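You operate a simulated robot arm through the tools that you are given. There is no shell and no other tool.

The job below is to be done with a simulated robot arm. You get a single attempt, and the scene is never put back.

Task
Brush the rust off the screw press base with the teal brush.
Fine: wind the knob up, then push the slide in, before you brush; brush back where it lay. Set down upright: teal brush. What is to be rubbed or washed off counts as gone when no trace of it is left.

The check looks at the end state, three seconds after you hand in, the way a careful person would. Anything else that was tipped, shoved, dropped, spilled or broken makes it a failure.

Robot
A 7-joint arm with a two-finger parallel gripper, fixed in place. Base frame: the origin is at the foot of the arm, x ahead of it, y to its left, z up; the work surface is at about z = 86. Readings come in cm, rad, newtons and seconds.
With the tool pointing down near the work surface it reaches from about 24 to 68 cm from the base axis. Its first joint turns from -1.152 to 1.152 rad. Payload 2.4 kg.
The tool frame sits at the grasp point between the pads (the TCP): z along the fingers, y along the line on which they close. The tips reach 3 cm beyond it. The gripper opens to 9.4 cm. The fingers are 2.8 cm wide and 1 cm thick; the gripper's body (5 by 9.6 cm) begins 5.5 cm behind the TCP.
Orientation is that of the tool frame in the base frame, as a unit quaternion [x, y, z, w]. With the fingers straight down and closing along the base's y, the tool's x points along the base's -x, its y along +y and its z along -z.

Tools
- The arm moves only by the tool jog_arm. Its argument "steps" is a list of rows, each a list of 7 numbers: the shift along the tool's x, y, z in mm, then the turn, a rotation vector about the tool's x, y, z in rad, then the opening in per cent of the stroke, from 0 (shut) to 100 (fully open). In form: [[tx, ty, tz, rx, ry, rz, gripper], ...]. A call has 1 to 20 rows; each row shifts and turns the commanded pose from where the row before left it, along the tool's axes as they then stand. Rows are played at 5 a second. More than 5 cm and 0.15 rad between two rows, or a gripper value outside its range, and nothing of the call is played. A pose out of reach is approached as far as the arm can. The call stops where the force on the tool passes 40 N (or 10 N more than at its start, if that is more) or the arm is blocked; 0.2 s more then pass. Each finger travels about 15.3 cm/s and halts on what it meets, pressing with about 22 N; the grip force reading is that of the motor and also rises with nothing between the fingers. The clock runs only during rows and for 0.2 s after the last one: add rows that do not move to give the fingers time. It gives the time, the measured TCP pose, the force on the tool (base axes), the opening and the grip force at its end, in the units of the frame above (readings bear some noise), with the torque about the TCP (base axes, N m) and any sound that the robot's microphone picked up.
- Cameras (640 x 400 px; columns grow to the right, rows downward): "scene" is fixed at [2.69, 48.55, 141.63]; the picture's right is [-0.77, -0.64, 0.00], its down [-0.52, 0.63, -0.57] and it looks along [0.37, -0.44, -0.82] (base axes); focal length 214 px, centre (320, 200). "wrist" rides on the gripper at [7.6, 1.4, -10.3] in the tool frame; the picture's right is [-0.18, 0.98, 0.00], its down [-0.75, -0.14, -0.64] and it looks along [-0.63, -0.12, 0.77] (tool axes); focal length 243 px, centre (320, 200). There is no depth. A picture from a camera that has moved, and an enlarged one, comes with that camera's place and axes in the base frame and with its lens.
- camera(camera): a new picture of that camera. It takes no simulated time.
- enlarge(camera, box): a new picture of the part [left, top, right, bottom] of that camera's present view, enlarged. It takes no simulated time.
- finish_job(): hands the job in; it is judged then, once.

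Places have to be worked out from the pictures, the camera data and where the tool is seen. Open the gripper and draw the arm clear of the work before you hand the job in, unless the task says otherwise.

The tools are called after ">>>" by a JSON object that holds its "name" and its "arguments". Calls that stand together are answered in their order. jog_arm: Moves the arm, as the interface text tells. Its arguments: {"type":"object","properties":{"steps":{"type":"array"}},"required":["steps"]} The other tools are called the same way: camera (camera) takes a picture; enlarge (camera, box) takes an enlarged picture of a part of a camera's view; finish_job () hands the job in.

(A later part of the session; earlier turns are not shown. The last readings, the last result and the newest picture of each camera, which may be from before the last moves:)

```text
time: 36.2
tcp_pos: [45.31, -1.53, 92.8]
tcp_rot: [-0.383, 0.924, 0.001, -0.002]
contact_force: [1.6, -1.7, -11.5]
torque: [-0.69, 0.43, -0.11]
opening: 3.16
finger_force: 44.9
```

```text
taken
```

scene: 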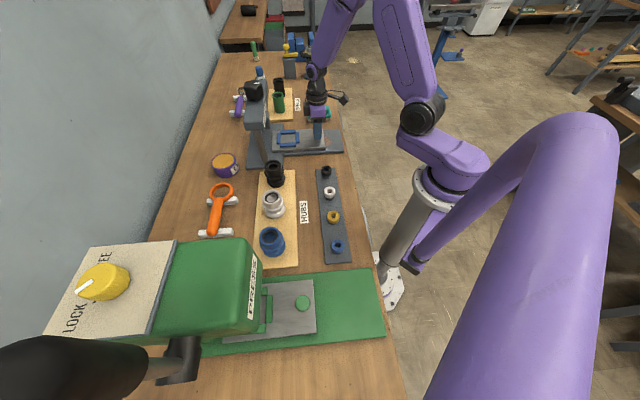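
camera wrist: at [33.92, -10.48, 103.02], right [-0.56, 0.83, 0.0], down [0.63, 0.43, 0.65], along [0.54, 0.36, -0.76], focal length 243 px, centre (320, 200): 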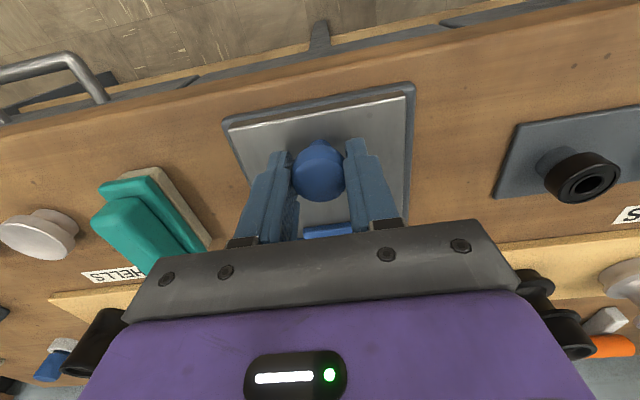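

The slide moves smoothly (7 cm so far). Continuing in small steps, checking clearance to the beam.

>>> {"name": "jog_arm", "arguments": {"steps": [[-10, 0, 0, 0, 0, 0, 0], [-10, 0, 0, 0, 0, 0, 0], [-10, 0, 0, 0, 0, 0, 0], [-10, 0, 0, 0, 0, 0, 0], [-10, 0, 0, 0, 0, 0, 0], [0, 0, 0, 0, 0, 0, 0]]}}

>>> {"name": "camera", "arguments": {"camera": "wrist"}}

>>> {"name": "enlarge", "arguments": {"camera": "scene", "box": [210, 60, 370, 180]}}

```text
time: 37.6
tcp_pos: [48.76, 2.12, 92.82]
tcp_rot: [-0.383, 0.924, 0.001, -0.001]
contact_force: [-4.7, 4.0, -21.1]
torque: [-0.52, 0.35, -0.11]
opening: 3.16
finger_force: 45.1
```

```text
taken
camera wrist: at [42.49, -2.04, 103.08], right [-0.56, 0.83, 0.0], down [0.63, 0.43, 0.64], along [0.53, 0.36, -0.77], focal length 243 px, centre (320, 200)
```

wrist: 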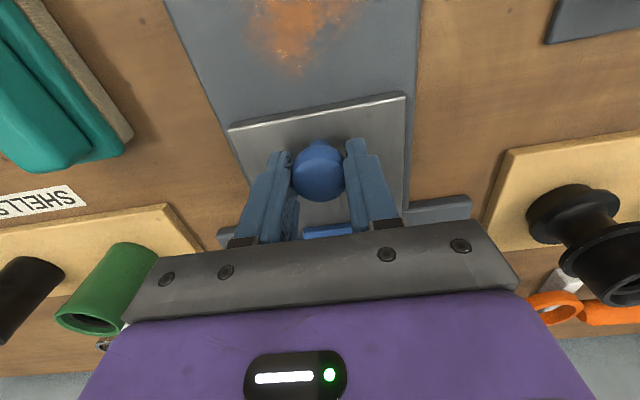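

```text
3.33 times, centred on (290, 120) of scene
camera zoom: at [2.71, 48.56, 141.63], right [-0.77, -0.64, 0.0], down [-0.52, 0.63, -0.57], along [0.37, -0.44, -0.82], focal length 715 px, centre (420, 467)
```

zoom: 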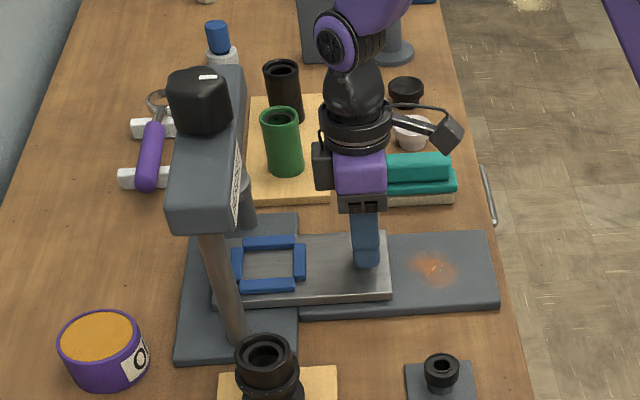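

Rust is revealed on the rail under the slide. Continuing to push the slide to its end stop.

>>> {"name": "jog_arm", "arguments": {"steps": [[-8, 0, 0, 0, 0, 0, 0], [-8, 0, 0, 0, 0, 0, 0], [-8, 0, 0, 0, 0, 0, 0], [-8, 0, 0, 0, 0, 0, 0], [0, 0, 0, 0, 0, 0, 0]]}}

>>> {"name": "enlarge", "arguments": {"camera": "scene", "box": [210, 60, 370, 180]}}

```text
time: 38.8
tcp_pos: [50.82, 4.26, 92.73]
tcp_rot: [-0.382, 0.924, 0.0, -0.002]
contact_force: [-19.9, -3.9, -1.7]
torque: [0.23, -0.33, 0.12]
opening: 3.17
finger_force: 44.9
```

```text
3.33 times, centred on (290, 120) of scene
camera zoom: at [2.64, 48.53, 141.64], right [-0.77, -0.64, 0.0], down [-0.52, 0.63, -0.57], along [0.37, -0.44, -0.82], focal length 715 px, centre (420, 467)
```

zoom: 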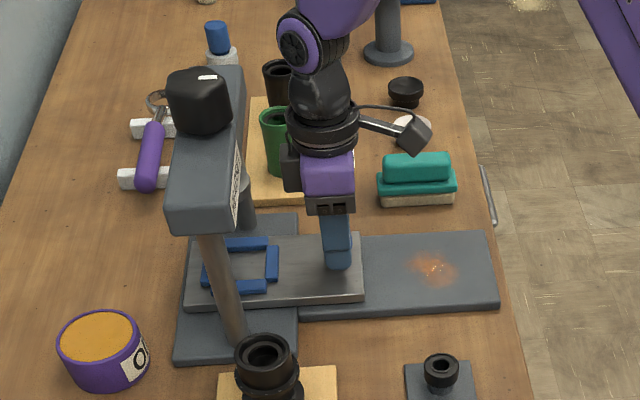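

Force is rising (−u ~17 N). A bit more to see whether the stop is reached.

>>> {"name": "jog_arm", "arguments": {"steps": [[-5, 0, 0, 0, 0, 0, 0], [-5, 0, 0, 0, 0, 0, 0], [0, 0, 0, 0, 0, 0, 0]]}}

>>> {"name": "camera", "arguments": {"camera": "wrist"}}

```text
time: 39.4
tcp_pos: [51.13, 4.49, 92.63]
tcp_rot: [-0.38, 0.925, 0.002, -0.012]
contact_force: [-7.1, -2.2, 10.2]
torque: [-0.51, 0.23, 0.06]
opening: 3.21
finger_force: 45.3
stopped in row 3: the force on the tool passed its limit at 45 N (the readings are from after the stop); the commanded pose is now the measured one
```

```text
taken
camera wrist: at [45.01, 0.4, 103.14], right [-0.56, 0.83, 0.01], down [0.65, 0.43, 0.63], along [0.52, 0.36, -0.78], focal length 243 px, centre (320, 200)
```

wrist: 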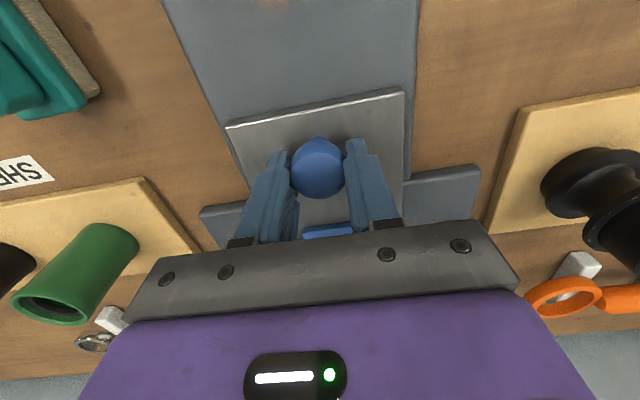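

The stop is reached (slide knob at u≈39.3, frame centred below the ram as predicted). Releasing, lifting just clear, backing away from the beam, then rising to look.

>>> {"name": "jog_arm", "arguments": {"steps": [[0, 0, 0, 0, 0, 0, 60], [0, 0, 0, 0, 0, 0, 100], [0, 0, 0, 0, 0, 0, 100], [0, 0, -30, 0, 0, 0, 100], [0, 0, -30, 0, 0, 0, 100], [40, 0, 0, 0, 0, 0, 100], [40, 0, 0, 0, 0, 0, 100], [40, 0, -20, 0, 0, 0, 100], [40, 0, -20, 0, 0, 0, 100], [20, 0, -40, 0, 0, 0, 100], [0, 0, 0, 0, 0, 0, 100], [0, 0, 0, 0, 0, 0, 100]]}}

>>> {"name": "camera", "arguments": {"camera": "wrist"}}

>>> {"name": "enlarge", "arguments": {"camera": "scene", "box": [210, 60, 370, 180]}}

```text
time: 42.0
tcp_pos: [38.71, -8.08, 106.94]
tcp_rot: [-0.38, 0.925, 0.002, -0.009]
contact_force: [-0.5, 0.0, 0.1]
torque: [0.02, 0.03, 0.0]
opening: 9.42
finger_force: 0.0
```

```text
taken
camera wrist: at [32.53, -12.22, 117.3], right [-0.56, 0.83, 0.01], down [0.65, 0.43, 0.63], along [0.52, 0.36, -0.78], focal length 243 px, centre (320, 200)
```

wrist: 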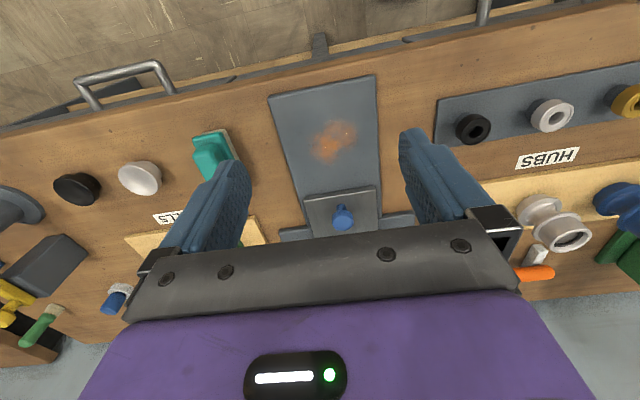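

```text
3.33 times, centred on (290, 120) of scene
camera zoom: at [2.69, 48.55, 141.63], right [-0.77, -0.64, 0.0], down [-0.52, 0.63, -0.57], along [0.37, -0.44, -0.82], focal length 715 px, centre (420, 467)
```

zoom: 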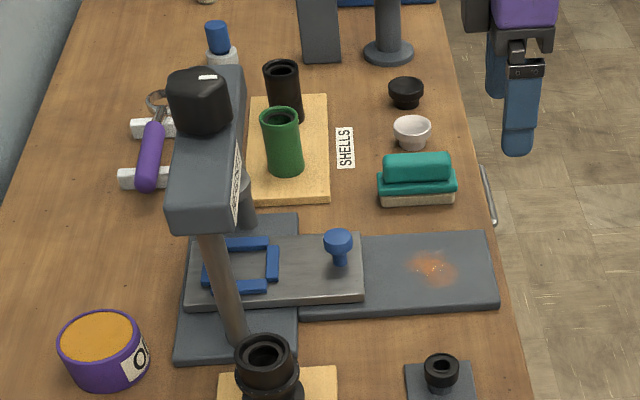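

Slide is in and the rust patch lies on the exposed rail around (43.4, -2.6). Now to the brush: I straighten the small tool tilt and move above the brush at about (55, -13.6).

>>> {"name": "jog_arm", "arguments": {"steps": [[0, 0, 0, 0.0105, -0.015, -0.005, 100], [-38, -30, 0, 0, 0, 0, 100], [-38, -30, 0, 0, 0, 0, 100], [0, -47, 0, 0, 0, 0, 100], [0, -47, 0, 0, 0, 0, 100], [0, 0, 0, 0, 0, 0, 100], [0, 0, 0, 0, 0, 0, 100]]}}

>>> {"name": "camera", "arguments": {"camera": "wrist"}}

>>> {"name": "enlarge", "arguments": {"camera": "wrist", "box": [240, 20, 400, 180]}}

>>> {"name": "enlarge", "arguments": {"camera": "scene", "box": [290, 80, 350, 130]}}

```text
time: 43.6
tcp_pos: [54.92, -13.55, 106.9]
tcp_rot: [-0.382, 0.924, 0.0, -0.001]
contact_force: [0.5, -0.9, -0.4]
torque: [-0.01, -0.02, 0.01]
opening: 9.39
finger_force: 0.1
```

```text
taken
camera wrist: at [48.69, -17.78, 117.08], right [-0.56, 0.83, 0.0], down [0.63, 0.43, 0.64], along [0.53, 0.36, -0.77], focal length 243 px, centre (320, 200)
```

wrist: 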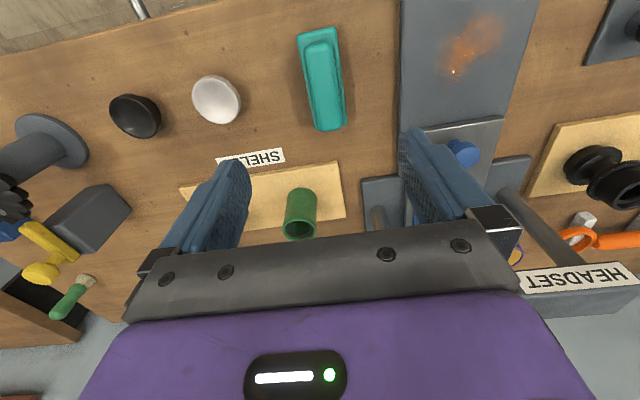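

```text
2.50 times, centred on (320, 100) of wrist
camera zoom: at [48.69, -17.78, 117.08], right [-0.56, 0.83, 0.0], down [0.63, 0.43, 0.64], along [0.53, 0.36, -0.77], focal length 606 px, centre (320, 450)
```

zoom: 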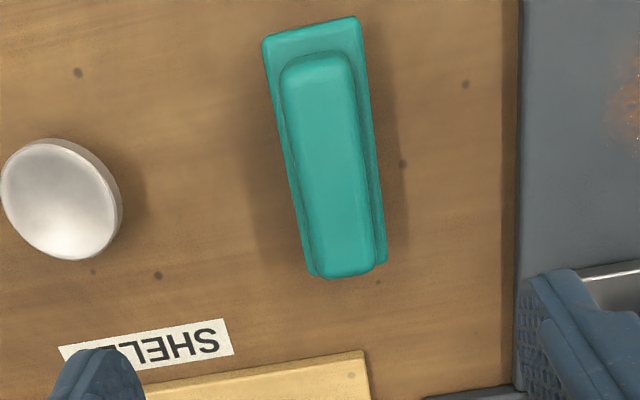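

```text
8.00 times, centred on (320, 105) of scene
camera zoom: at [2.69, 48.55, 141.63], right [-0.77, -0.64, 0.0], down [-0.52, 0.63, -0.57], along [0.37, -0.44, -0.82], focal length 1716 px, centre (320, 960)
```

zoom: 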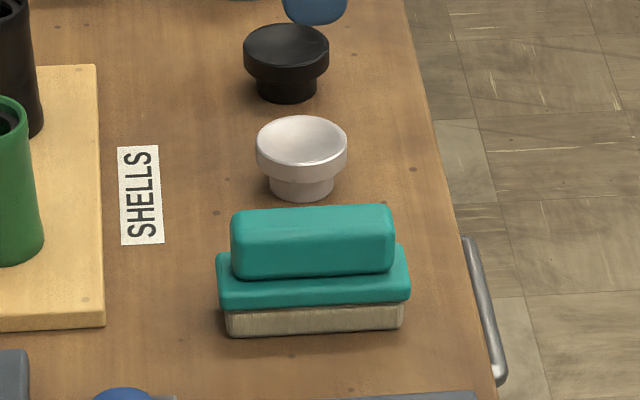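

The brush (≈9.5 × 3.7 cm, handle ridge ~2.7 cm wide, top z≈91.3) lies along u, centred about (54.1, -13.6). I'll align over it and descend to just above for a final check.

>>> {"name": "jog_arm", "arguments": {"steps": [[6.5, 5, 0, 0, 0, 0, 100], [0, 0, 40, 0, 0, 0, 100], [0, 0, 25, 0, 0, 0, 100], [0, 0, 0, 0, 0, 0, 100], [0, 0, 0, 0, 0, 0, 100]]}}

>>> {"name": "camera", "arguments": {"camera": "wrist"}}

>>> {"name": "enlarge", "arguments": {"camera": "scene", "box": [280, 60, 360, 130]}}

```text
time: 44.8
tcp_pos: [54.15, -13.65, 100.41]
tcp_rot: [-0.382, 0.924, 0.0, -0.001]
contact_force: [-0.2, 1.2, -0.1]
torque: [-0.01, -0.03, -0.01]
opening: 9.38
finger_force: 0.0
```

```text
taken
camera wrist: at [47.83, -17.83, 110.56], right [-0.56, 0.83, 0.0], down [0.63, 0.43, 0.64], along [0.53, 0.36, -0.77], focal length 243 px, centre (320, 200)
```

wrist: 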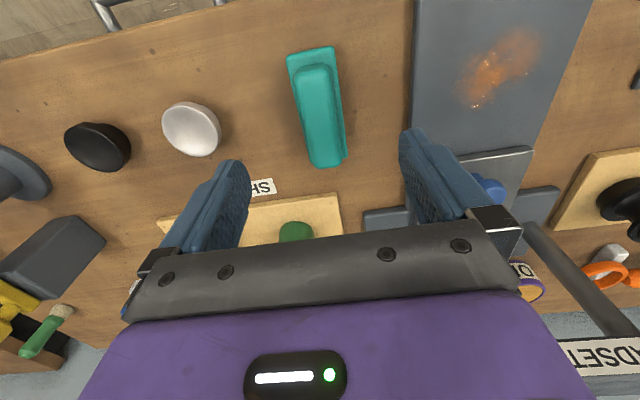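

```text
5.71 times, centred on (320, 95) of scene
camera zoom: at [2.69, 48.55, 141.63], right [-0.77, -0.64, 0.0], down [-0.52, 0.63, -0.57], along [0.37, -0.44, -0.82], focal length 1226 px, centre (320, 800)
```

zoom: 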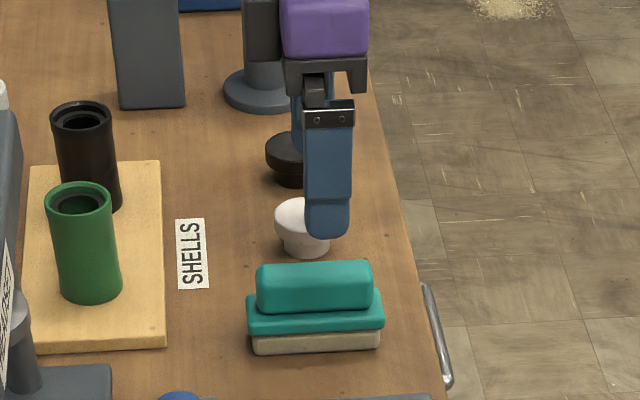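

Well centred (ridge at (54.0, -13.6)) and the open fingers clear the white cup and rail. Descending to TCP z≈92.7 with a partially narrowed opening and checking before closing.

>>> {"name": "jog_arm", "arguments": {"steps": [[0, 0, 0, 0, 0, 0, 70], [0, 0, 40, 0, 0, 0, 60], [0, 0, 25, 0, 0, 0, 60], [0, 0, 12, 0, 0, 0, 60], [0, 0, 0, 0, 0, 0, 60], [0, 0, 0, 0, 0, 0, 60]]}}

>>> {"name": "camera", "arguments": {"camera": "wrist"}}

>>> {"name": "enlarge", "arguments": {"camera": "scene", "box": [280, 60, 360, 130]}}

```text
time: 46.2
tcp_pos: [54.15, -13.68, 92.67]
tcp_rot: [-0.383, 0.924, 0.0, -0.001]
contact_force: [-0.2, -0.2, -0.9]
torque: [-0.02, 0.0, -0.03]
opening: 5.64
finger_force: 0.2
```

```text
taken
camera wrist: at [47.81, -17.82, 102.95], right [-0.56, 0.83, 0.0], down [0.63, 0.43, 0.64], along [0.53, 0.36, -0.77], focal length 243 px, centre (320, 200)
```

wrist: 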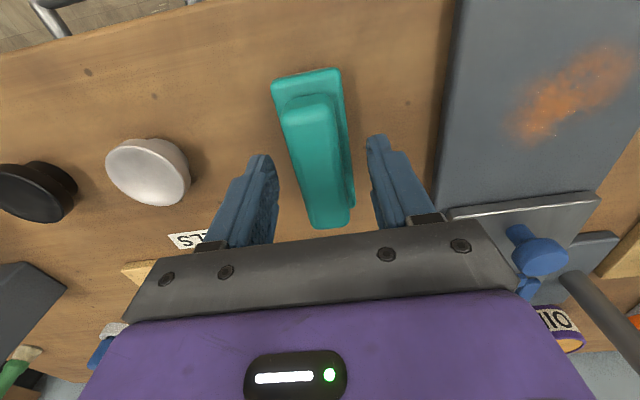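

```text
5.71 times, centred on (320, 95) of scene
camera zoom: at [2.69, 48.55, 141.63], right [-0.77, -0.64, 0.0], down [-0.52, 0.63, -0.57], along [0.37, -0.44, -0.82], focal length 1226 px, centre (320, 800)
```

zoom: 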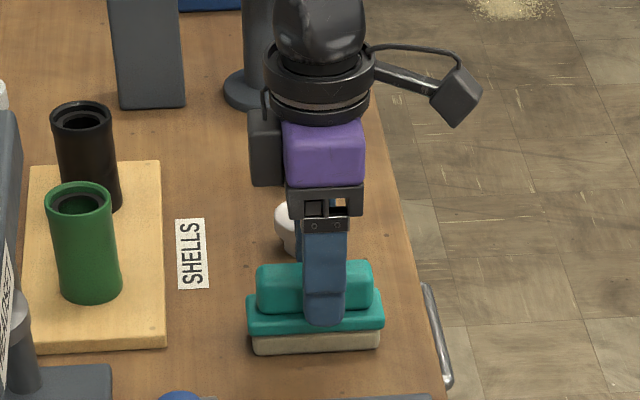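

Fingers straddle the ridge; lowering 2 mm more for engagement and closing.

>>> {"name": "jog_arm", "arguments": {"steps": [[0, 0, 2, 0, 0, 0, 60], [0, 0, 0, 0, 0, 0, 45], [0, 0, 0, 0, 0, 0, 35], [0, 0, 0, 0, 0, 0, 30], [0, 0, 0, 0, 0, 0, 25], [0, 0, 0, 0, 0, 0, 0], [0, 0, 0, 0, 0, 0, 0], [0, 0, 0, 0, 0, 0, 0]]}}

>>> {"name": "camera", "arguments": {"camera": "wrist"}}

>>> {"name": "enlarge", "arguments": {"camera": "scene", "box": [280, 60, 360, 130]}}

```text
time: 48.0
tcp_pos: [54.14, -13.62, 92.53]
tcp_rot: [-0.383, 0.924, 0.0, -0.001]
contact_force: [-1.6, 0.6, 0.0]
torque: [0.04, 0.01, 0.0]
opening: 2.7
finger_force: 21.8
```

```text
taken
camera wrist: at [47.8, -17.83, 102.8], right [-0.56, 0.83, 0.0], down [0.63, 0.43, 0.64], along [0.53, 0.36, -0.77], focal length 243 px, centre (320, 200)
```

wrist: 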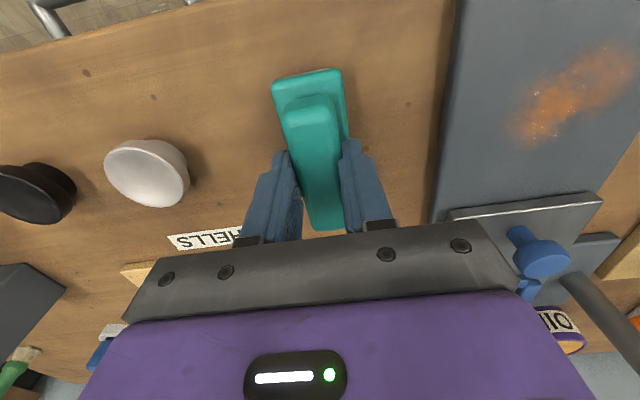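

```text
5.71 times, centred on (320, 95) of scene
camera zoom: at [2.69, 48.55, 141.63], right [-0.77, -0.64, 0.0], down [-0.52, 0.63, -0.57], along [0.37, -0.44, -0.82], focal length 1226 px, centre (320, 800)
```

zoom: 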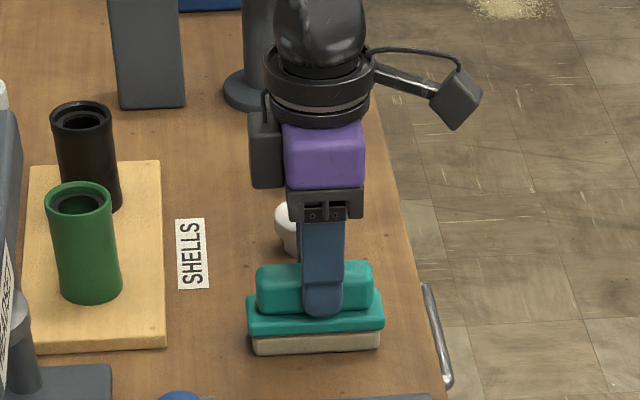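

Brush held at 2.70 cm; grasp pose to return to is TCP (54.14, -13.62, 92.5). Lifting and carrying it over to the rust patch, then hovering.

>>> {"name": "jog_arm", "arguments": {"steps": [[0, 0, -20, 0, 0, 0, 0], [0, 0, -40, 0, 0, 0, 0], [0, 0, -30, 0, 0, 0, 0], [0, 40, 0, 0, 0, 0, 0], [0, 40, 0, 0, 0, 0, 0], [0, 40, 0, 0, 0, 0, 0], [-2, 32, 0, 0, 0, 0, 0], [0, 0, 0, 0, 0, 0, 0], [0, 0, 0, 0, 0, 0, 0]]}}

>>> {"name": "camera", "arguments": {"camera": "wrist"}}

>>> {"name": "enlarge", "arguments": {"camera": "scene", "box": [230, 60, 390, 180]}}

```text
time: 50.0
tcp_pos: [43.64, -2.83, 101.45]
tcp_rot: [-0.382, 0.924, -0.001, -0.001]
contact_force: [-0.4, 0.5, -0.7]
torque: [0.01, 0.0, -0.01]
opening: 2.7
finger_force: 22.5
```

```text
taken
camera wrist: at [37.25, -6.91, 111.81], right [-0.56, 0.83, 0.0], down [0.63, 0.43, 0.64], along [0.53, 0.36, -0.77], focal length 243 px, centre (320, 200)
```

wrist: 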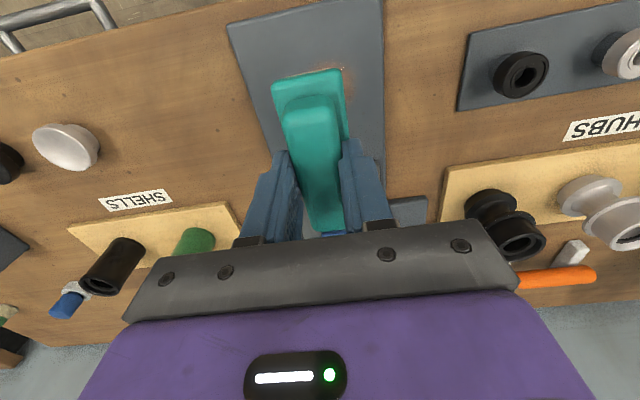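

```text
3.33 times, centred on (310, 120) of scene
camera zoom: at [2.69, 48.55, 141.63], right [-0.77, -0.64, 0.0], down [-0.52, 0.63, -0.57], along [0.37, -0.44, -0.82], focal length 715 px, centre (353, 467)
```

zoom: 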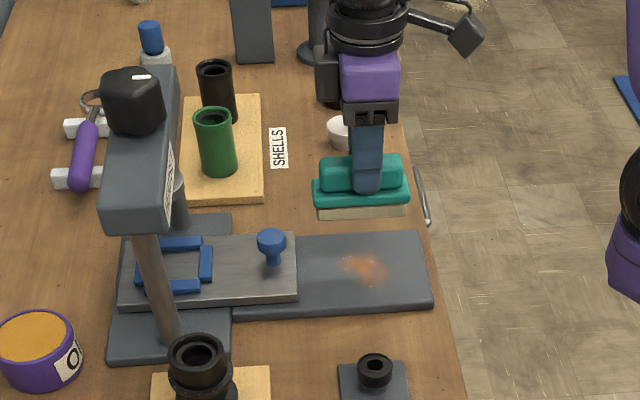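

The rust patch spans roughly u 26–32, v −35.5…−28.5; the brush covers u ±4.5 about the TCP, so sweeping along v works. Lowering gently onto the rail.

>>> {"name": "jog_arm", "arguments": {"steps": [[0, 0, 30, 0, 0, 0, 0], [0, 0, 25, 0, 0, 0, 0], [0, 0, 8, 0, 0, 0, 0], [0, 0, 4, 0, 0, 0, 0], [0, 0, 0, 0, 0, 0, 0]]}}

>>> {"name": "enlarge", "arguments": {"camera": "scene", "box": [270, 80, 370, 160]}}

```text
time: 51.2
tcp_pos: [43.61, -2.69, 94.87]
tcp_rot: [-0.382, 0.924, -0.001, -0.001]
contact_force: [0.0, 0.3, -1.2]
torque: [-0.01, -0.04, 0.02]
opening: 2.72
finger_force: 21.8
```

```text
5.00 times, centred on (320, 120) of scene
camera zoom: at [2.69, 48.55, 141.63], right [-0.77, -0.64, 0.0], down [-0.52, 0.63, -0.57], along [0.37, -0.44, -0.82], focal length 1072 px, centre (320, 600)
```

zoom: 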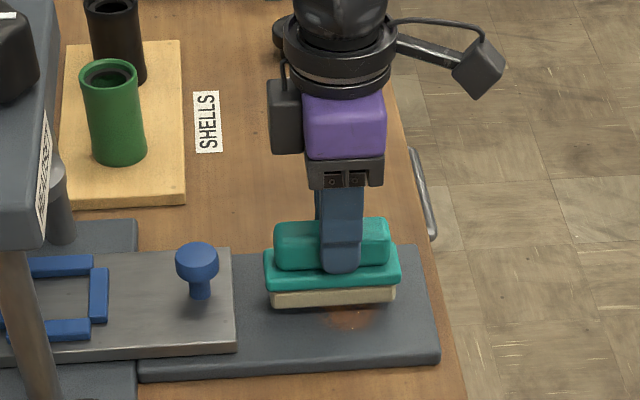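

No contact yet; creeping down in 1.5 mm steps until the brush bears on the rail.

>>> {"name": "jog_arm", "arguments": {"steps": [[0, 0, 2, 0, 0, 0, 0], [0, 0, 2, 0, 0, 0, 0], [0, 0, 2, 0, 0, 0, 0], [0, 0, 0, 0, 0, 0, 0]]}}

```text
time: 52.2
tcp_pos: [43.5, -2.76, 94.12]
tcp_rot: [-0.383, 0.924, -0.001, -0.002]
contact_force: [-0.5, 0.5, -1.7]
torque: [0.02, -0.01, 0.01]
opening: 2.7
finger_force: 21.9
```

>>> {"name": "jog_arm", "arguments": {"steps": [[0, 0, 1, 0, 0, 0, 0], [0, 0, 1, 0, 0, 0, 0], [0, 0, 1, 0, 0, 0, 0], [0, 0, 0, 0, 0, 0, 0]]}}

>>> {"name": "enlarge", "arguments": {"camera": "scene", "box": [270, 80, 370, 160]}}

```text
time: 53.2
tcp_pos: [43.66, -2.87, 93.97]
tcp_rot: [-0.382, 0.924, 0.0, -0.001]
contact_force: [0.3, 0.1, -0.8]
torque: [-0.01, 0.02, 0.02]
opening: 2.68
finger_force: 22.3
```

```text
5.00 times, centred on (320, 120) of scene
camera zoom: at [2.69, 48.55, 141.63], right [-0.77, -0.64, 0.0], down [-0.52, 0.63, -0.57], along [0.37, -0.44, -0.82], focal length 1072 px, centre (320, 600)
```

zoom: 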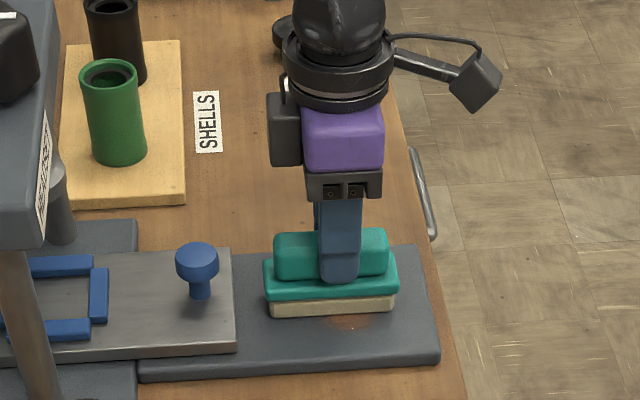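

Still free; continuing down in 1 mm steps.

>>> {"name": "jog_arm", "arguments": {"steps": [[0, 0, 1, 0, 0, 0, 0], [0, 0, 1, 0, 0, 0, 0], [0, 0, 1, 0, 0, 0, 0], [0, 0, 0, 0, 0, 0, 0]]}}

```text
time: 54.2
tcp_pos: [43.54, -2.81, 93.69]
tcp_rot: [-0.382, 0.924, -0.001, 0.0]
contact_force: [-1.6, 2.1, 19.4]
torque: [0.14, 0.06, -0.01]
opening: 2.72
finger_force: 22.2
```

Contact with ~19 N. Easing up slightly and starting strokes along v across the patch.

>>> {"name": "jog_arm", "arguments": {"steps": [[0, 0, -0.8, 0, 0, 0, 0], [0, 8, 0, 0, 0, 0, 0], [0, 10, 0, 0, 0, 0, 0], [0, 10, 0, 0, 0, 0, 0], [0, 10, 0, 0, 0, 0, 0], [0, -10, 0, 0, 0, 0, 0], [0, -10, 0, 0, 0, 0, 0], [0, -10, 0, 0, 0, 0, 0], [0, -10, 0, 0, 0, 0, 0], [0, -10, 0, 0, 0, 0, 0], [0, -10, 0, 0, 0, 0, 0], [0, -10, 0, 0, 0, 0, 0], [0, -5, 0, 0, 0, 0, 0], [0, 0, 0, 0, 0, 0, 0]]}}

>>> {"name": "enlarge", "arguments": {"camera": "scene", "box": [270, 80, 370, 160]}}

>>> {"name": "camera", "arguments": {"camera": "wrist"}}

```text
time: 57.2
tcp_pos: [46.2, -5.41, 93.72]
tcp_rot: [-0.382, 0.924, 0.001, -0.001]
contact_force: [0.5, 0.0, -0.8]
torque: [-0.01, 0.03, -0.01]
opening: 2.74
finger_force: 21.9
```

```text
5.00 times, centred on (320, 120) of scene
camera zoom: at [2.69, 48.55, 141.63], right [-0.77, -0.64, 0.0], down [-0.52, 0.63, -0.57], along [0.37, -0.44, -0.82], focal length 1072 px, centre (320, 600)
```

zoom: 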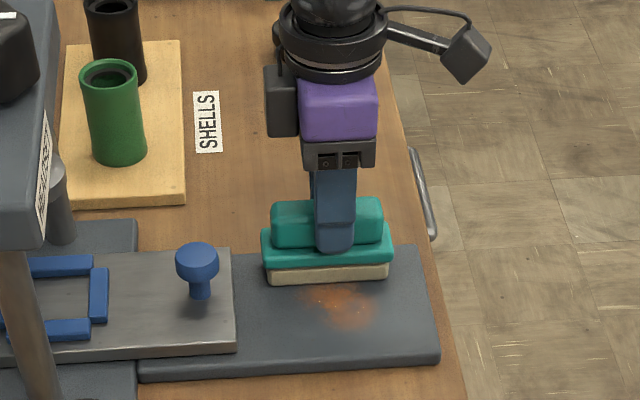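

```text
taken
camera wrist: at [39.82, -9.6, 104.0], right [-0.56, 0.83, 0.0], down [0.63, 0.43, 0.64], along [0.53, 0.36, -0.77], focal length 243 px, centre (320, 200)
```

wrist: 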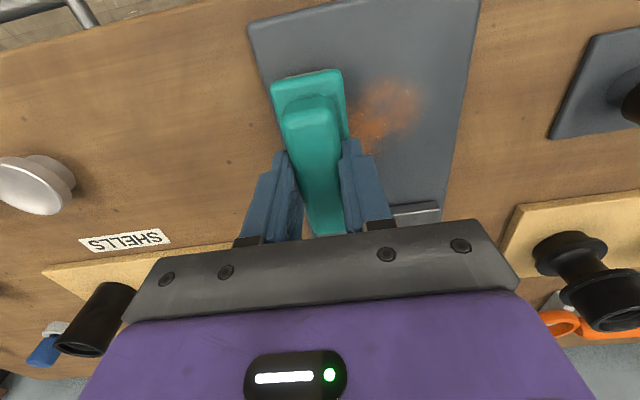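

Contact was lost on that pass (force ~0). Pressing down again by ~1.2 mm and repeating, checking force partway.

>>> {"name": "jog_arm", "arguments": {"steps": [[0, 0, 0.6, 0, 0, 0, 0], [0, 0, 0.6, 0, 0, 0, 0], [0, 8, 0, 0, 0, 0, 0], [0, 8, 0, 0, 0, 0, 0], [0, 8, 0, 0, 0, 0, 0]]}}

```text
time: 58.4
tcp_pos: [44.65, -3.78, 93.7]
tcp_rot: [-0.382, 0.924, 0.0, 0.001]
contact_force: [5.4, -6.2, 21.7]
torque: [-0.33, 0.0, 0.06]
opening: 2.73
finger_force: 22.3
```

Good contact: 22 N normal, ~8 N drag. Continuing full strokes back and forth.

>>> {"name": "jog_arm", "arguments": {"steps": [[0, 10, 0, 0, 0, 0, 0], [0, 10, 0, 0, 0, 0, 0], [0, 10, 0, 0, 0, 0, 0], [0, 10, 0, 0, 0, 0, 0], [0, 10, 0, 0, 0, 0, 0], [0, 10, 0, 0, 0, 0, 0], [0, -10, 0, 0, 0, 0, 0], [0, -10, 0, 0, 0, 0, 0], [0, -10, 0, 0, 0, 0, 0], [0, -10, 0, 0, 0, 0, 0], [0, -10, 0, 0, 0, 0, 0], [0, -10, 0, 0, 0, 0, 0], [0, -10, 0, 0, 0, 0, 0], [0, -10, 0, 0, 0, 0, 0], [0, 0, 0, 0, 0, 0, 0]]}}

>>> {"name": "camera", "arguments": {"camera": "wrist"}}

>>> {"name": "enlarge", "arguments": {"camera": "scene", "box": [270, 80, 370, 160]}}

```text
time: 60.0
tcp_pos: [40.55, 0.31, 93.7]
tcp_rot: [-0.385, 0.923, 0.001, -0.003]
contact_force: [-4.3, -0.8, 12.8]
torque: [0.14, -0.2, 0.06]
opening: 2.71
finger_force: 21.7
stopped in row 7: the force on the tool passed its limit at 47 N (the readings are from after the stop); the commanded pose is now the measured one
```

```text
taken
camera wrist: at [34.22, -3.81, 103.98], right [-0.57, 0.82, 0.0], down [0.63, 0.44, 0.64], along [0.52, 0.37, -0.77], focal length 243 px, centre (320, 200)
```

wrist: 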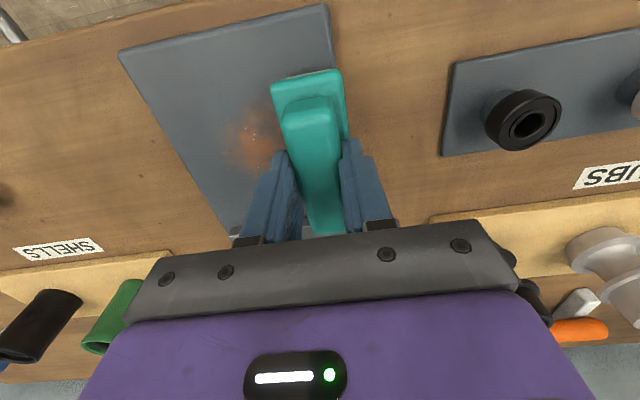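

```text
5.00 times, centred on (320, 120) of scene
camera zoom: at [2.66, 48.55, 141.63], right [-0.77, -0.64, 0.0], down [-0.52, 0.63, -0.57], along [0.37, -0.44, -0.82], focal length 1072 px, centre (320, 600)
```

zoom: 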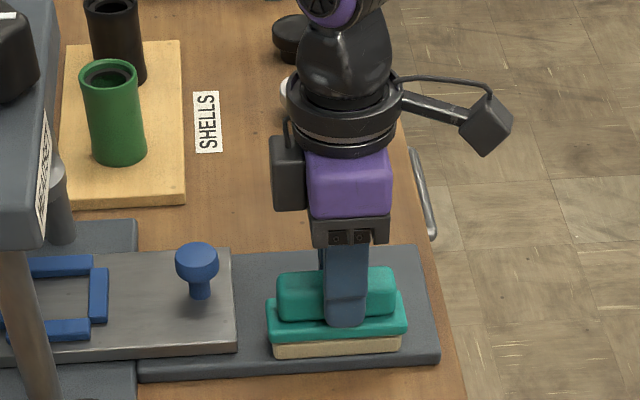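

The limit tripped at the stroke reversal (47 N peak). Rust is fading. Continuing with gentler speed and lighter pressure.

>>> {"name": "jog_arm", "arguments": {"steps": [[0, -4, 0, 0, 0, 0, 0], [0, -7, 0, 0, 0, 0, 0], [0, -7, 0, 0, 0, 0, 0], [0, -7, 0, 0, 0, 0, 0], [0, -7, 0, 0, 0, 0, 0], [0, -7, 0, 0, 0, 0, 0]]}}

>>> {"name": "jog_arm", "arguments": {"steps": [[0, -7, 0, 0, 0, 0, 0], [0, -7, 0, 0, 0, 0, 0], [0, -7, 0, 0, 0, 0, 0], [0, -7, 0, 0, 0, 0, 0], [0, -7, 0, 0, 0, 0, 0], [0, -4, 0, 0, 0, 0, 0], [0, 0, 0, 0, 0, 0, 0]]}}

>>> {"name": "camera", "arguments": {"camera": "wrist"}}

>>> {"name": "enlarge", "arguments": {"camera": "scene", "box": [270, 80, 370, 160]}}

```text
time: 61.4
tcp_pos: [43.33, -2.24, 93.68]
tcp_rot: [-0.385, 0.923, 0.0, -0.002]
contact_force: [-7.4, 7.7, 34.2]
torque: [0.43, 0.02, 0.11]
opening: 2.73
finger_force: 21.4
```

```text
time: 63.0
tcp_pos: [46.04, -5.1, 93.66]
tcp_rot: [-0.385, 0.923, 0.001, -0.004]
contact_force: [-5.9, 8.6, 35.4]
torque: [0.26, 0.13, 0.05]
opening: 2.74
finger_force: 22.2
```

```text
taken
camera wrist: at [39.75, -9.28, 103.95], right [-0.57, 0.82, 0.0], down [0.63, 0.44, 0.64], along [0.52, 0.36, -0.77], focal length 243 px, centre (320, 200)
```

wrist: 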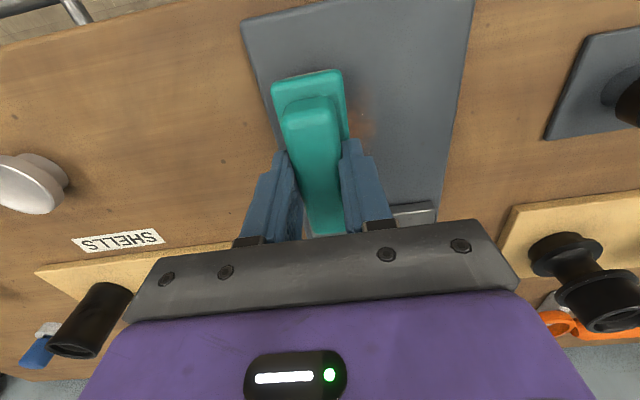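

```text
5.00 times, centred on (320, 120) of scene
camera zoom: at [2.62, 48.57, 141.62], right [-0.77, -0.64, 0.0], down [-0.52, 0.63, -0.57], along [0.37, -0.44, -0.82], focal length 1072 px, centre (320, 600)
```

zoom: 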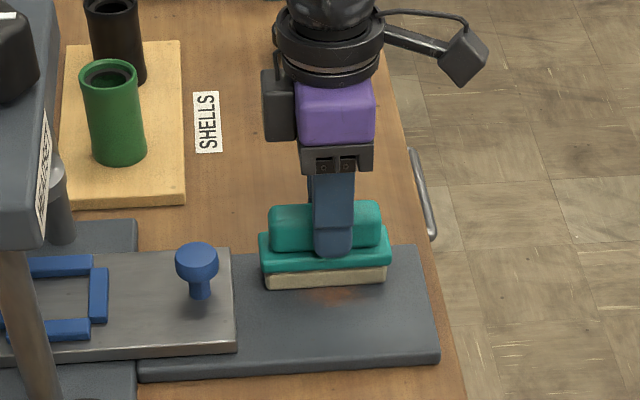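

Most of the rust has gone; a remnant remains next to the brush. Easing up ~1 mm and making another stroke pair.

>>> {"name": "jog_arm", "arguments": {"steps": [[0, 0, -1, 0, 0, 0, 0], [0, 7, 0, 0, 0, 0, 0], [0, 7, 0, 0, 0, 0, 0], [0, 7, 0, 0, 0, 0, 0], [0, 7, 0, 0, 0, 0, 0], [0, 7, 0, 0, 0, 0, 0], [0, 7, 0, 0, 0, 0, 0], [0, 7, 0, 0, 0, 0, 0], [0, 7, 0, 0, 0, 0, 0]]}}

>>> {"name": "camera", "arguments": {"camera": "wrist"}}

```text
time: 65.0
tcp_pos: [41.96, -1.13, 93.73]
tcp_rot: [-0.384, 0.923, 0.001, -0.004]
contact_force: [3.8, -2.7, 9.5]
torque: [-0.04, -0.41, -0.07]
opening: 2.72
finger_force: 22.2
```

```text
taken
camera wrist: at [35.77, -5.34, 103.98], right [-0.57, 0.82, 0.0], down [0.63, 0.44, 0.64], along [0.52, 0.37, -0.77], focal length 243 px, centre (320, 200)
```

wrist: 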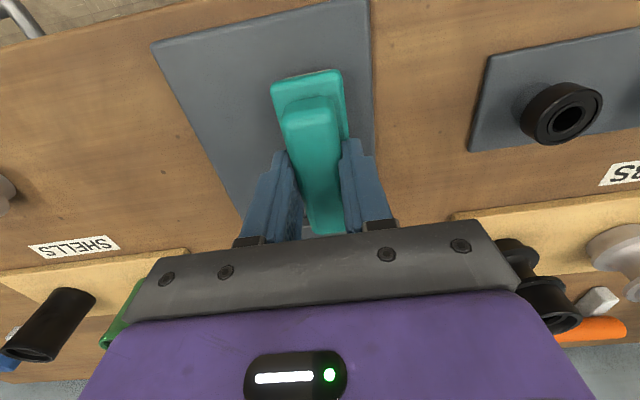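

That side now looks clean. One more full pass to the +v edge and back with moderate pressure, then I'll lift and inspect.

>>> {"name": "jog_arm", "arguments": {"steps": [[0, 7, 0.5, 0, 0, 0, 0], [0, 7, 0.3, 0, 0, 0, 0], [0, 7, 0, 0, 0, 0, 0], [0, 3, 0, 0, 0, 0, 0], [0, -3, 0, 0, 0, 0, 0], [0, -7, 0, 0, 0, 0, 0], [0, -7, 0, 0, 0, 0, 0], [0, -7, 0, 0, 0, 0, 0], [0, -7, 0, 0, 0, 0, 0], [0, -7, 0, 0, 0, 0, 0], [0, -7, 0, 0, 0, 0, 0], [0, -7, 0, 0, 0, 0, 0], [0, -7, 0, 0, 0, 0, 0], [0, -7, 0, 0, 0, 0, 0], [0, -7, 0, 0, 0, 0, 0], [0, -7, 0, 0, 0, 0, 0]]}}

>>> {"name": "camera", "arguments": {"camera": "wrist"}}

>>> {"name": "enlarge", "arguments": {"camera": "scene", "box": [270, 80, 370, 160]}}

```text
time: 68.4
tcp_pos: [45.97, -5.22, 93.58]
tcp_rot: [-0.385, 0.923, 0.001, -0.003]
contact_force: [-5.3, 6.5, 22.7]
torque: [0.14, 0.12, -0.01]
opening: 2.7
finger_force: 22.2
```

```text
taken
camera wrist: at [39.78, -9.29, 103.97], right [-0.57, 0.82, 0.0], down [0.63, 0.44, 0.64], along [0.52, 0.37, -0.77], focal length 243 px, centre (320, 200)
```

wrist: 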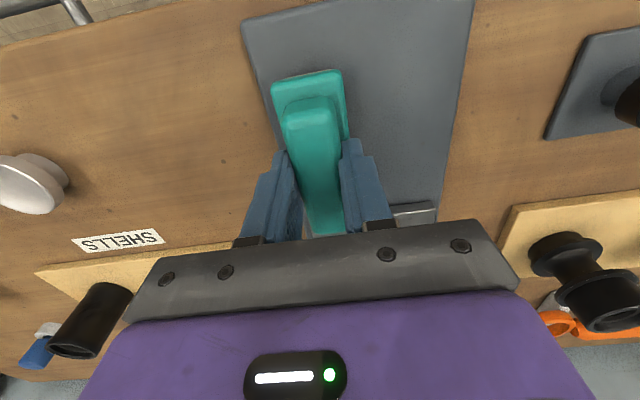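

```text
5.00 times, centred on (320, 120) of scene
camera zoom: at [2.64, 48.56, 141.63], right [-0.77, -0.64, 0.0], down [-0.52, 0.63, -0.57], along [0.37, -0.44, -0.82], focal length 1072 px, centre (320, 600)
```

zoom: 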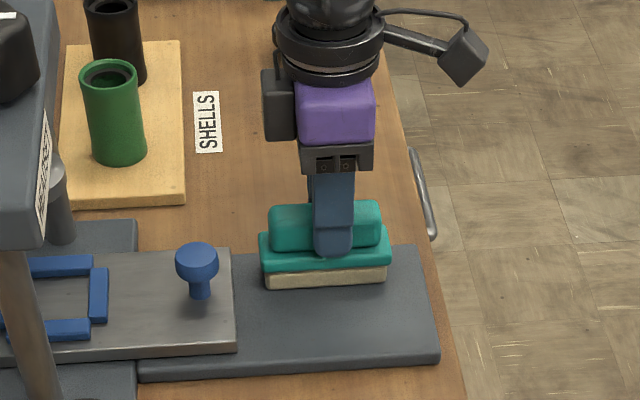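

The rail looks clean in both views. Lifting the brush and carrying it back above its original spot, then inspecting the rail closely.

>>> {"name": "jog_arm", "arguments": {"steps": [[0, 0, -20, 0, 0, 0, 0], [0, 0, -40, 0.004, -0.005, 0.006, 0], [0, 0, -20, 0, 0, 0, 0], [1.6, -40, 0, 0, 0, 0, 0], [0, -40, 0, 0, 0, 0, 0], [0, -37, 0, 0, 0, 0, 0], [0, 0, 0, 0, 0, 0, 0], [0, 0, 0, 0, 0, 0, 0]]}}

>>> {"name": "camera", "arguments": {"camera": "wrist"}}

>>> {"name": "enlarge", "arguments": {"camera": "scene", "box": [280, 90, 360, 160]}}

>>> {"name": "enlarge", "arguments": {"camera": "wrist", "box": [370, 0, 570, 150]}}

```text
time: 70.2
tcp_pos: [54.34, -13.54, 101.66]
tcp_rot: [-0.382, 0.924, 0.0, 0.0]
contact_force: [-0.8, -0.1, -1.0]
torque: [-0.04, -0.02, -0.03]
opening: 2.69
finger_force: 21.7
```

```text
taken
camera wrist: at [47.9, -17.69, 111.87], right [-0.56, 0.83, 0.0], down [0.63, 0.43, 0.64], along [0.53, 0.36, -0.77], focal length 243 px, centre (320, 200)
```

wrist: 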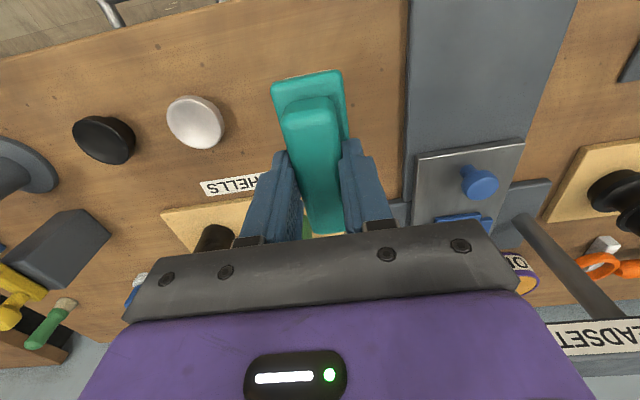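

```text
5.71 times, centred on (320, 125) of scene
camera zoom: at [2.69, 48.55, 141.63], right [-0.77, -0.64, 0.0], down [-0.52, 0.63, -0.57], along [0.37, -0.44, -0.82], focal length 1226 px, centre (320, 629)
```

zoom: 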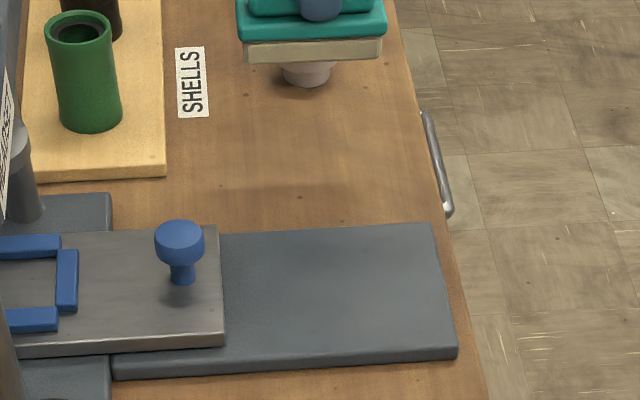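

```text
2.67 times, centred on (470, 75) of wrist
camera zoom: at [47.9, -17.69, 111.87], right [-0.56, 0.83, 0.0], down [0.63, 0.43, 0.64], along [0.53, 0.36, -0.77], focal length 647 px, centre (-80, 533)
```

zoom: 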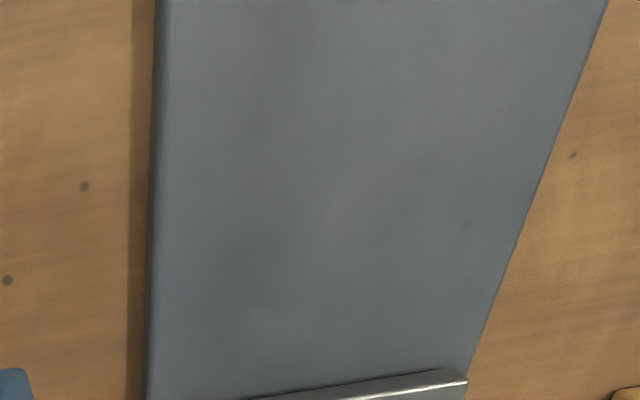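

There may be a very faint warm tint left; zooming further to be sure.

>>> {"name": "enlarge", "arguments": {"camera": "wrist", "box": [420, 0, 540, 100]}}

>>> {"name": "enlarge", "arguments": {"camera": "scene", "box": [305, 118, 345, 150]}}

```text
4.00 times, centred on (480, 50) of wrist
camera zoom: at [47.9, -17.69, 111.87], right [-0.56, 0.83, 0.0], down [0.63, 0.43, 0.64], along [0.53, 0.36, -0.77], focal length 970 px, centre (-320, 800)
```

zoom: 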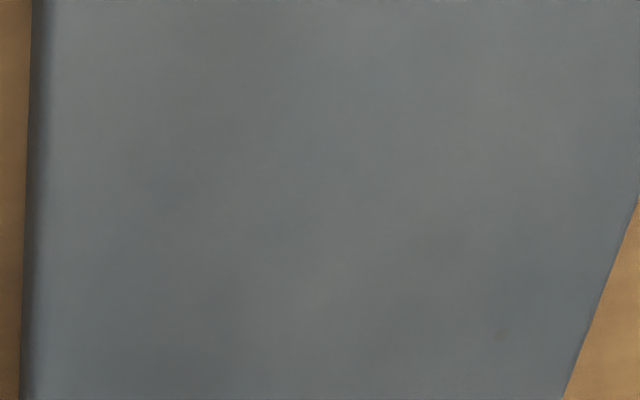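

```text
12.50 times, centred on (325, 134) of scene
camera zoom: at [2.69, 48.55, 141.63], right [-0.77, -0.64, 0.0], down [-0.52, 0.63, -0.57], along [0.37, -0.44, -0.82], focal length 2681 px, centre (258, 1025)
```

zoom: 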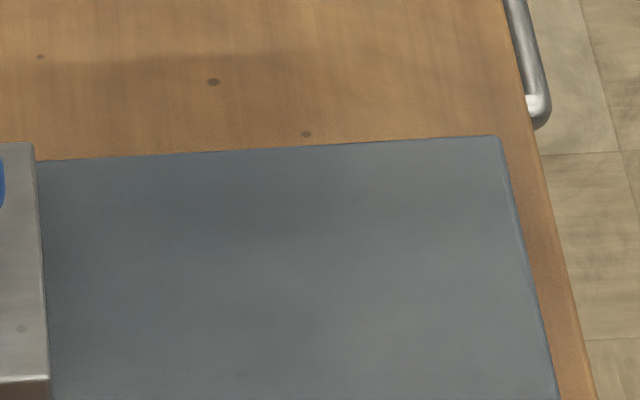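

It looks clean, apart from possible faint tone; an extra pair of passes is cheap insurance for "no trace". Going back and re-contacting gently.

>>> {"name": "jog_arm", "arguments": {"steps": [[-1, 40, 0, 0, 0, 0, 0], [0, 40, 0, 0, 0, 0, 0], [0, 36, 0, 0, 0, 0, 0], [0, 0, 40, 0, 0, 0, 0], [0, 0, 30, 0, 0, 0, 0], [0, 0, 6, 0, 0, 0, 0], [0, 0, 2, 0, 0, 0, 0], [0, 0, 1, 0, 0, 0, 0], [0, 0, 0, 0, 0, 0, 0]]}}

```text
time: 72.2
tcp_pos: [46.15, -5.06, 93.67]
tcp_rot: [-0.382, 0.924, 0.0, 0.0]
contact_force: [-0.1, -0.9, -0.8]
torque: [-0.01, -0.04, 0.02]
opening: 2.72
finger_force: 22.1
```

>>> {"name": "jog_arm", "arguments": {"steps": [[0, 0, 1, 0, 0, 0, 0], [0, 0, 0.7, 0, 0, 0, 0], [0, 0, 0, 0, 0, 0, 0]]}}

```text
time: 73.0
tcp_pos: [46.15, -5.25, 93.64]
tcp_rot: [-0.382, 0.924, -0.001, 0.002]
contact_force: [-6.3, 0.6, 37.0]
torque: [-0.12, 0.44, 0.04]
opening: 2.72
finger_force: 22.3
```

Contact at 37 N, a bit high; easing 0.8 mm and stroking across and back.

>>> {"name": "jog_arm", "arguments": {"steps": [[0, 0, -0.8, 0, 0, 0, 0], [0, 7, 0, 0, 0, 0, 0], [0, 7, 0, 0, 0, 0, 0], [0, 7, 0, 0, 0, 0, 0], [0, 7, 0, 0, 0, 0, 0], [0, 7, 0, 0, 0, 0, 0], [0, 7, 0, 0, 0, 0, 0], [0, 7, 0, 0, 0, 0, 0], [0, 7, 0, 0, 0, 0, 0], [0, 7, 0, 0, 0, 0, 0], [0, 7, 0, 0, 0, 0, 0], [0, 7, 0, 0, 0, 0, 0], [0, 7, 0, 0, 0, 0, 0], [0, 0, 0, 0, 0, 0, 0]]}}

>>> {"name": "jog_arm", "arguments": {"steps": [[0, -4, 0, 0, 0, 0, 0], [10, -5, 0, 0, 0, 0, 0], [0, -7, 0, 0, 0, 0, 0], [0, -7, 0, 0, 0, 0, 0], [0, -7, 0, 0, 0, 0, 0], [0, -7, 0, 0, 0, 0, 0], [0, -7, 0, 0, 0, 0, 0], [0, -7, 0, 0, 0, 0, 0], [0, -7, 0, 0, 0, 0, 0], [0, -7, 0, 0, 0, 0, 0], [0, -7, 0, 0, 0, 0, 0], [0, -7, 0, 0, 0, 0, 0], [0, -5, 0, 0, 0, 0, 0], [0, 0, 0, 0, 0, 0, 0]]}}

```text
time: 76.0
tcp_pos: [40.33, 0.7, 93.79]
tcp_rot: [-0.382, 0.924, 0.0, 0.001]
contact_force: [6.6, -7.4, 29.6]
torque: [-0.48, -0.14, 0.05]
opening: 2.73
finger_force: 21.9
```

```text
time: 76.4
tcp_pos: [40.33, 0.64, 93.62]
tcp_rot: [-0.383, 0.924, 0.001, 0.0]
contact_force: [-3.3, 0.2, 10.8]
torque: [0.13, -0.1, 0.05]
opening: 2.73
finger_force: 22.0
stopped in row 2: the force on the tool passed its limit at 43 N (the readings are from after the stop); the commanded pose is now the measured one
```

Reversal again tripped the limit. Backing off a touch and sweeping back slowly.

>>> {"name": "jog_arm", "arguments": {"steps": [[0, -3, -0.5, 0, 0, 0, 0], [4, -6, 0, 0, 0, 0, 0], [4, -6, 0, 0, 0, 0, 0], [0, -7, 0, 0, 0, 0, 0], [0, -7, 0, 0, 0, 0, 0], [0, -7, 0, 0, 0, 0, 0], [0, -7, 0, 0, 0, 0, 0], [0, -7, 0, 0, 0, 0, 0], [0, -7, 0, 0, 0, 0, 0], [0, -7, 0, 0, 0, 0, 0], [0, -7, 0, 0, 0, 0, 0], [0, -7, 0, 0, 0, 0, 0], [0, -5, 0, 0, 0, 0, 0], [0, 0, 0, 0, 0, 0, 0]]}}

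>>> {"name": "camera", "arguments": {"camera": "wrist"}}

>>> {"name": "enlarge", "arguments": {"camera": "scene", "box": [280, 90, 360, 160]}}

```text
time: 79.4
tcp_pos: [45.71, -5.78, 93.68]
tcp_rot: [-0.382, 0.924, 0.002, -0.001]
contact_force: [-2.7, 2.7, 11.8]
torque: [0.06, 0.02, 0.04]
opening: 2.73
finger_force: 22.1
```

```text
taken
camera wrist: at [39.29, -9.98, 103.95], right [-0.56, 0.83, 0.0], down [0.63, 0.43, 0.64], along [0.53, 0.36, -0.77], focal length 243 px, centre (320, 200)
```

wrist: 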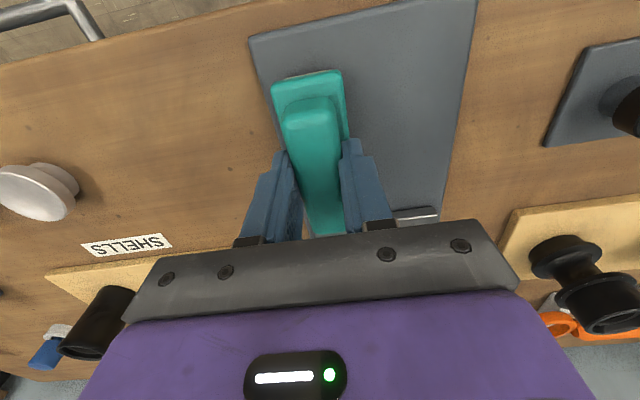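

```text
5.71 times, centred on (320, 125) of scene
camera zoom: at [2.66, 48.56, 141.63], right [-0.77, -0.64, 0.0], down [-0.52, 0.63, -0.57], along [0.37, -0.44, -0.82], focal length 1226 px, centre (320, 629)
```

zoom: 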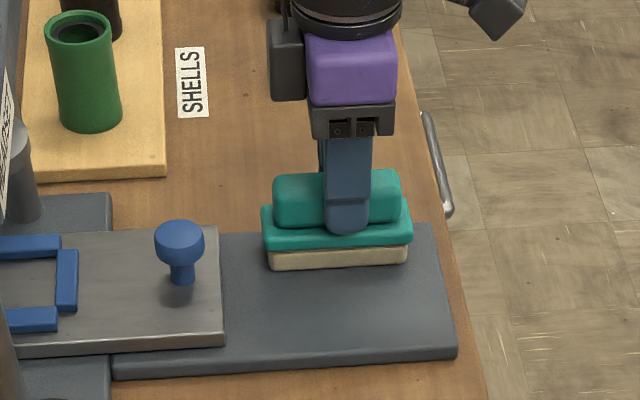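

Clean. Lifting and returning to above the original spot.

>>> {"name": "jog_arm", "arguments": {"steps": [[0, 0, -20, 0, 0, 0, 0], [0, 0, -40, 0, 0, 0, 0], [0, 0, -20, 0, 0, 0, 0], [-4.2, -40, 0, 0, 0, 0, 0], [0, -40, 0, 0, 0, 0, 0], [0, -35, 0, 0, 0, 0, 0], [0, 0, 0, 0, 0, 0, 0], [0, 0, 0, 0, 0, 0, 0]]}}

>>> {"name": "enlarge", "arguments": {"camera": "wrist", "box": [370, 0, 570, 150]}}

>>> {"name": "enlarge", "arguments": {"camera": "scene", "box": [305, 118, 345, 150]}}

```text
time: 81.2
tcp_pos: [54.07, -13.55, 101.59]
tcp_rot: [-0.383, 0.924, 0.002, -0.001]
contact_force: [-0.4, 0.1, -1.1]
torque: [-0.01, 0.0, -0.01]
opening: 2.73
finger_force: 22.2
```

```text
2.67 times, centred on (470, 75) of wrist
camera zoom: at [47.68, -17.86, 111.92], right [-0.56, 0.83, 0.0], down [0.63, 0.43, 0.64], along [0.53, 0.36, -0.77], focal length 647 px, centre (-80, 533)
```

zoom: 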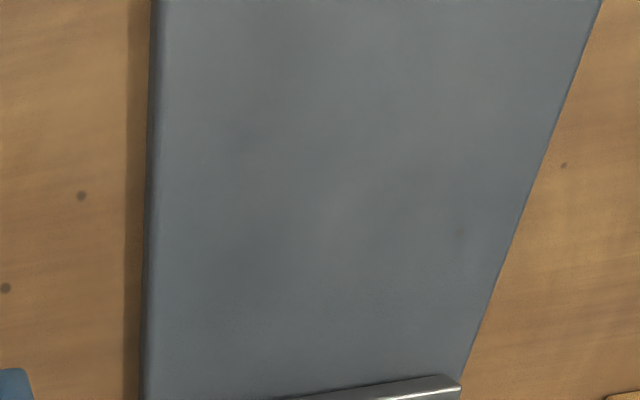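

```text
12.50 times, centred on (325, 134) of scene
camera zoom: at [2.69, 48.55, 141.63], right [-0.77, -0.64, 0.0], down [-0.52, 0.63, -0.57], along [0.37, -0.44, -0.82], focal length 2681 px, centre (258, 1025)
```

zoom: 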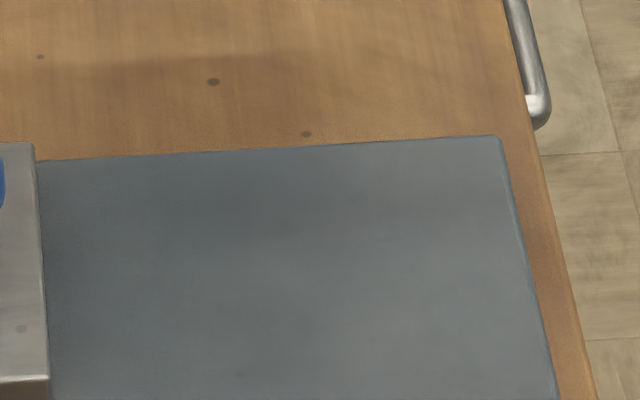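

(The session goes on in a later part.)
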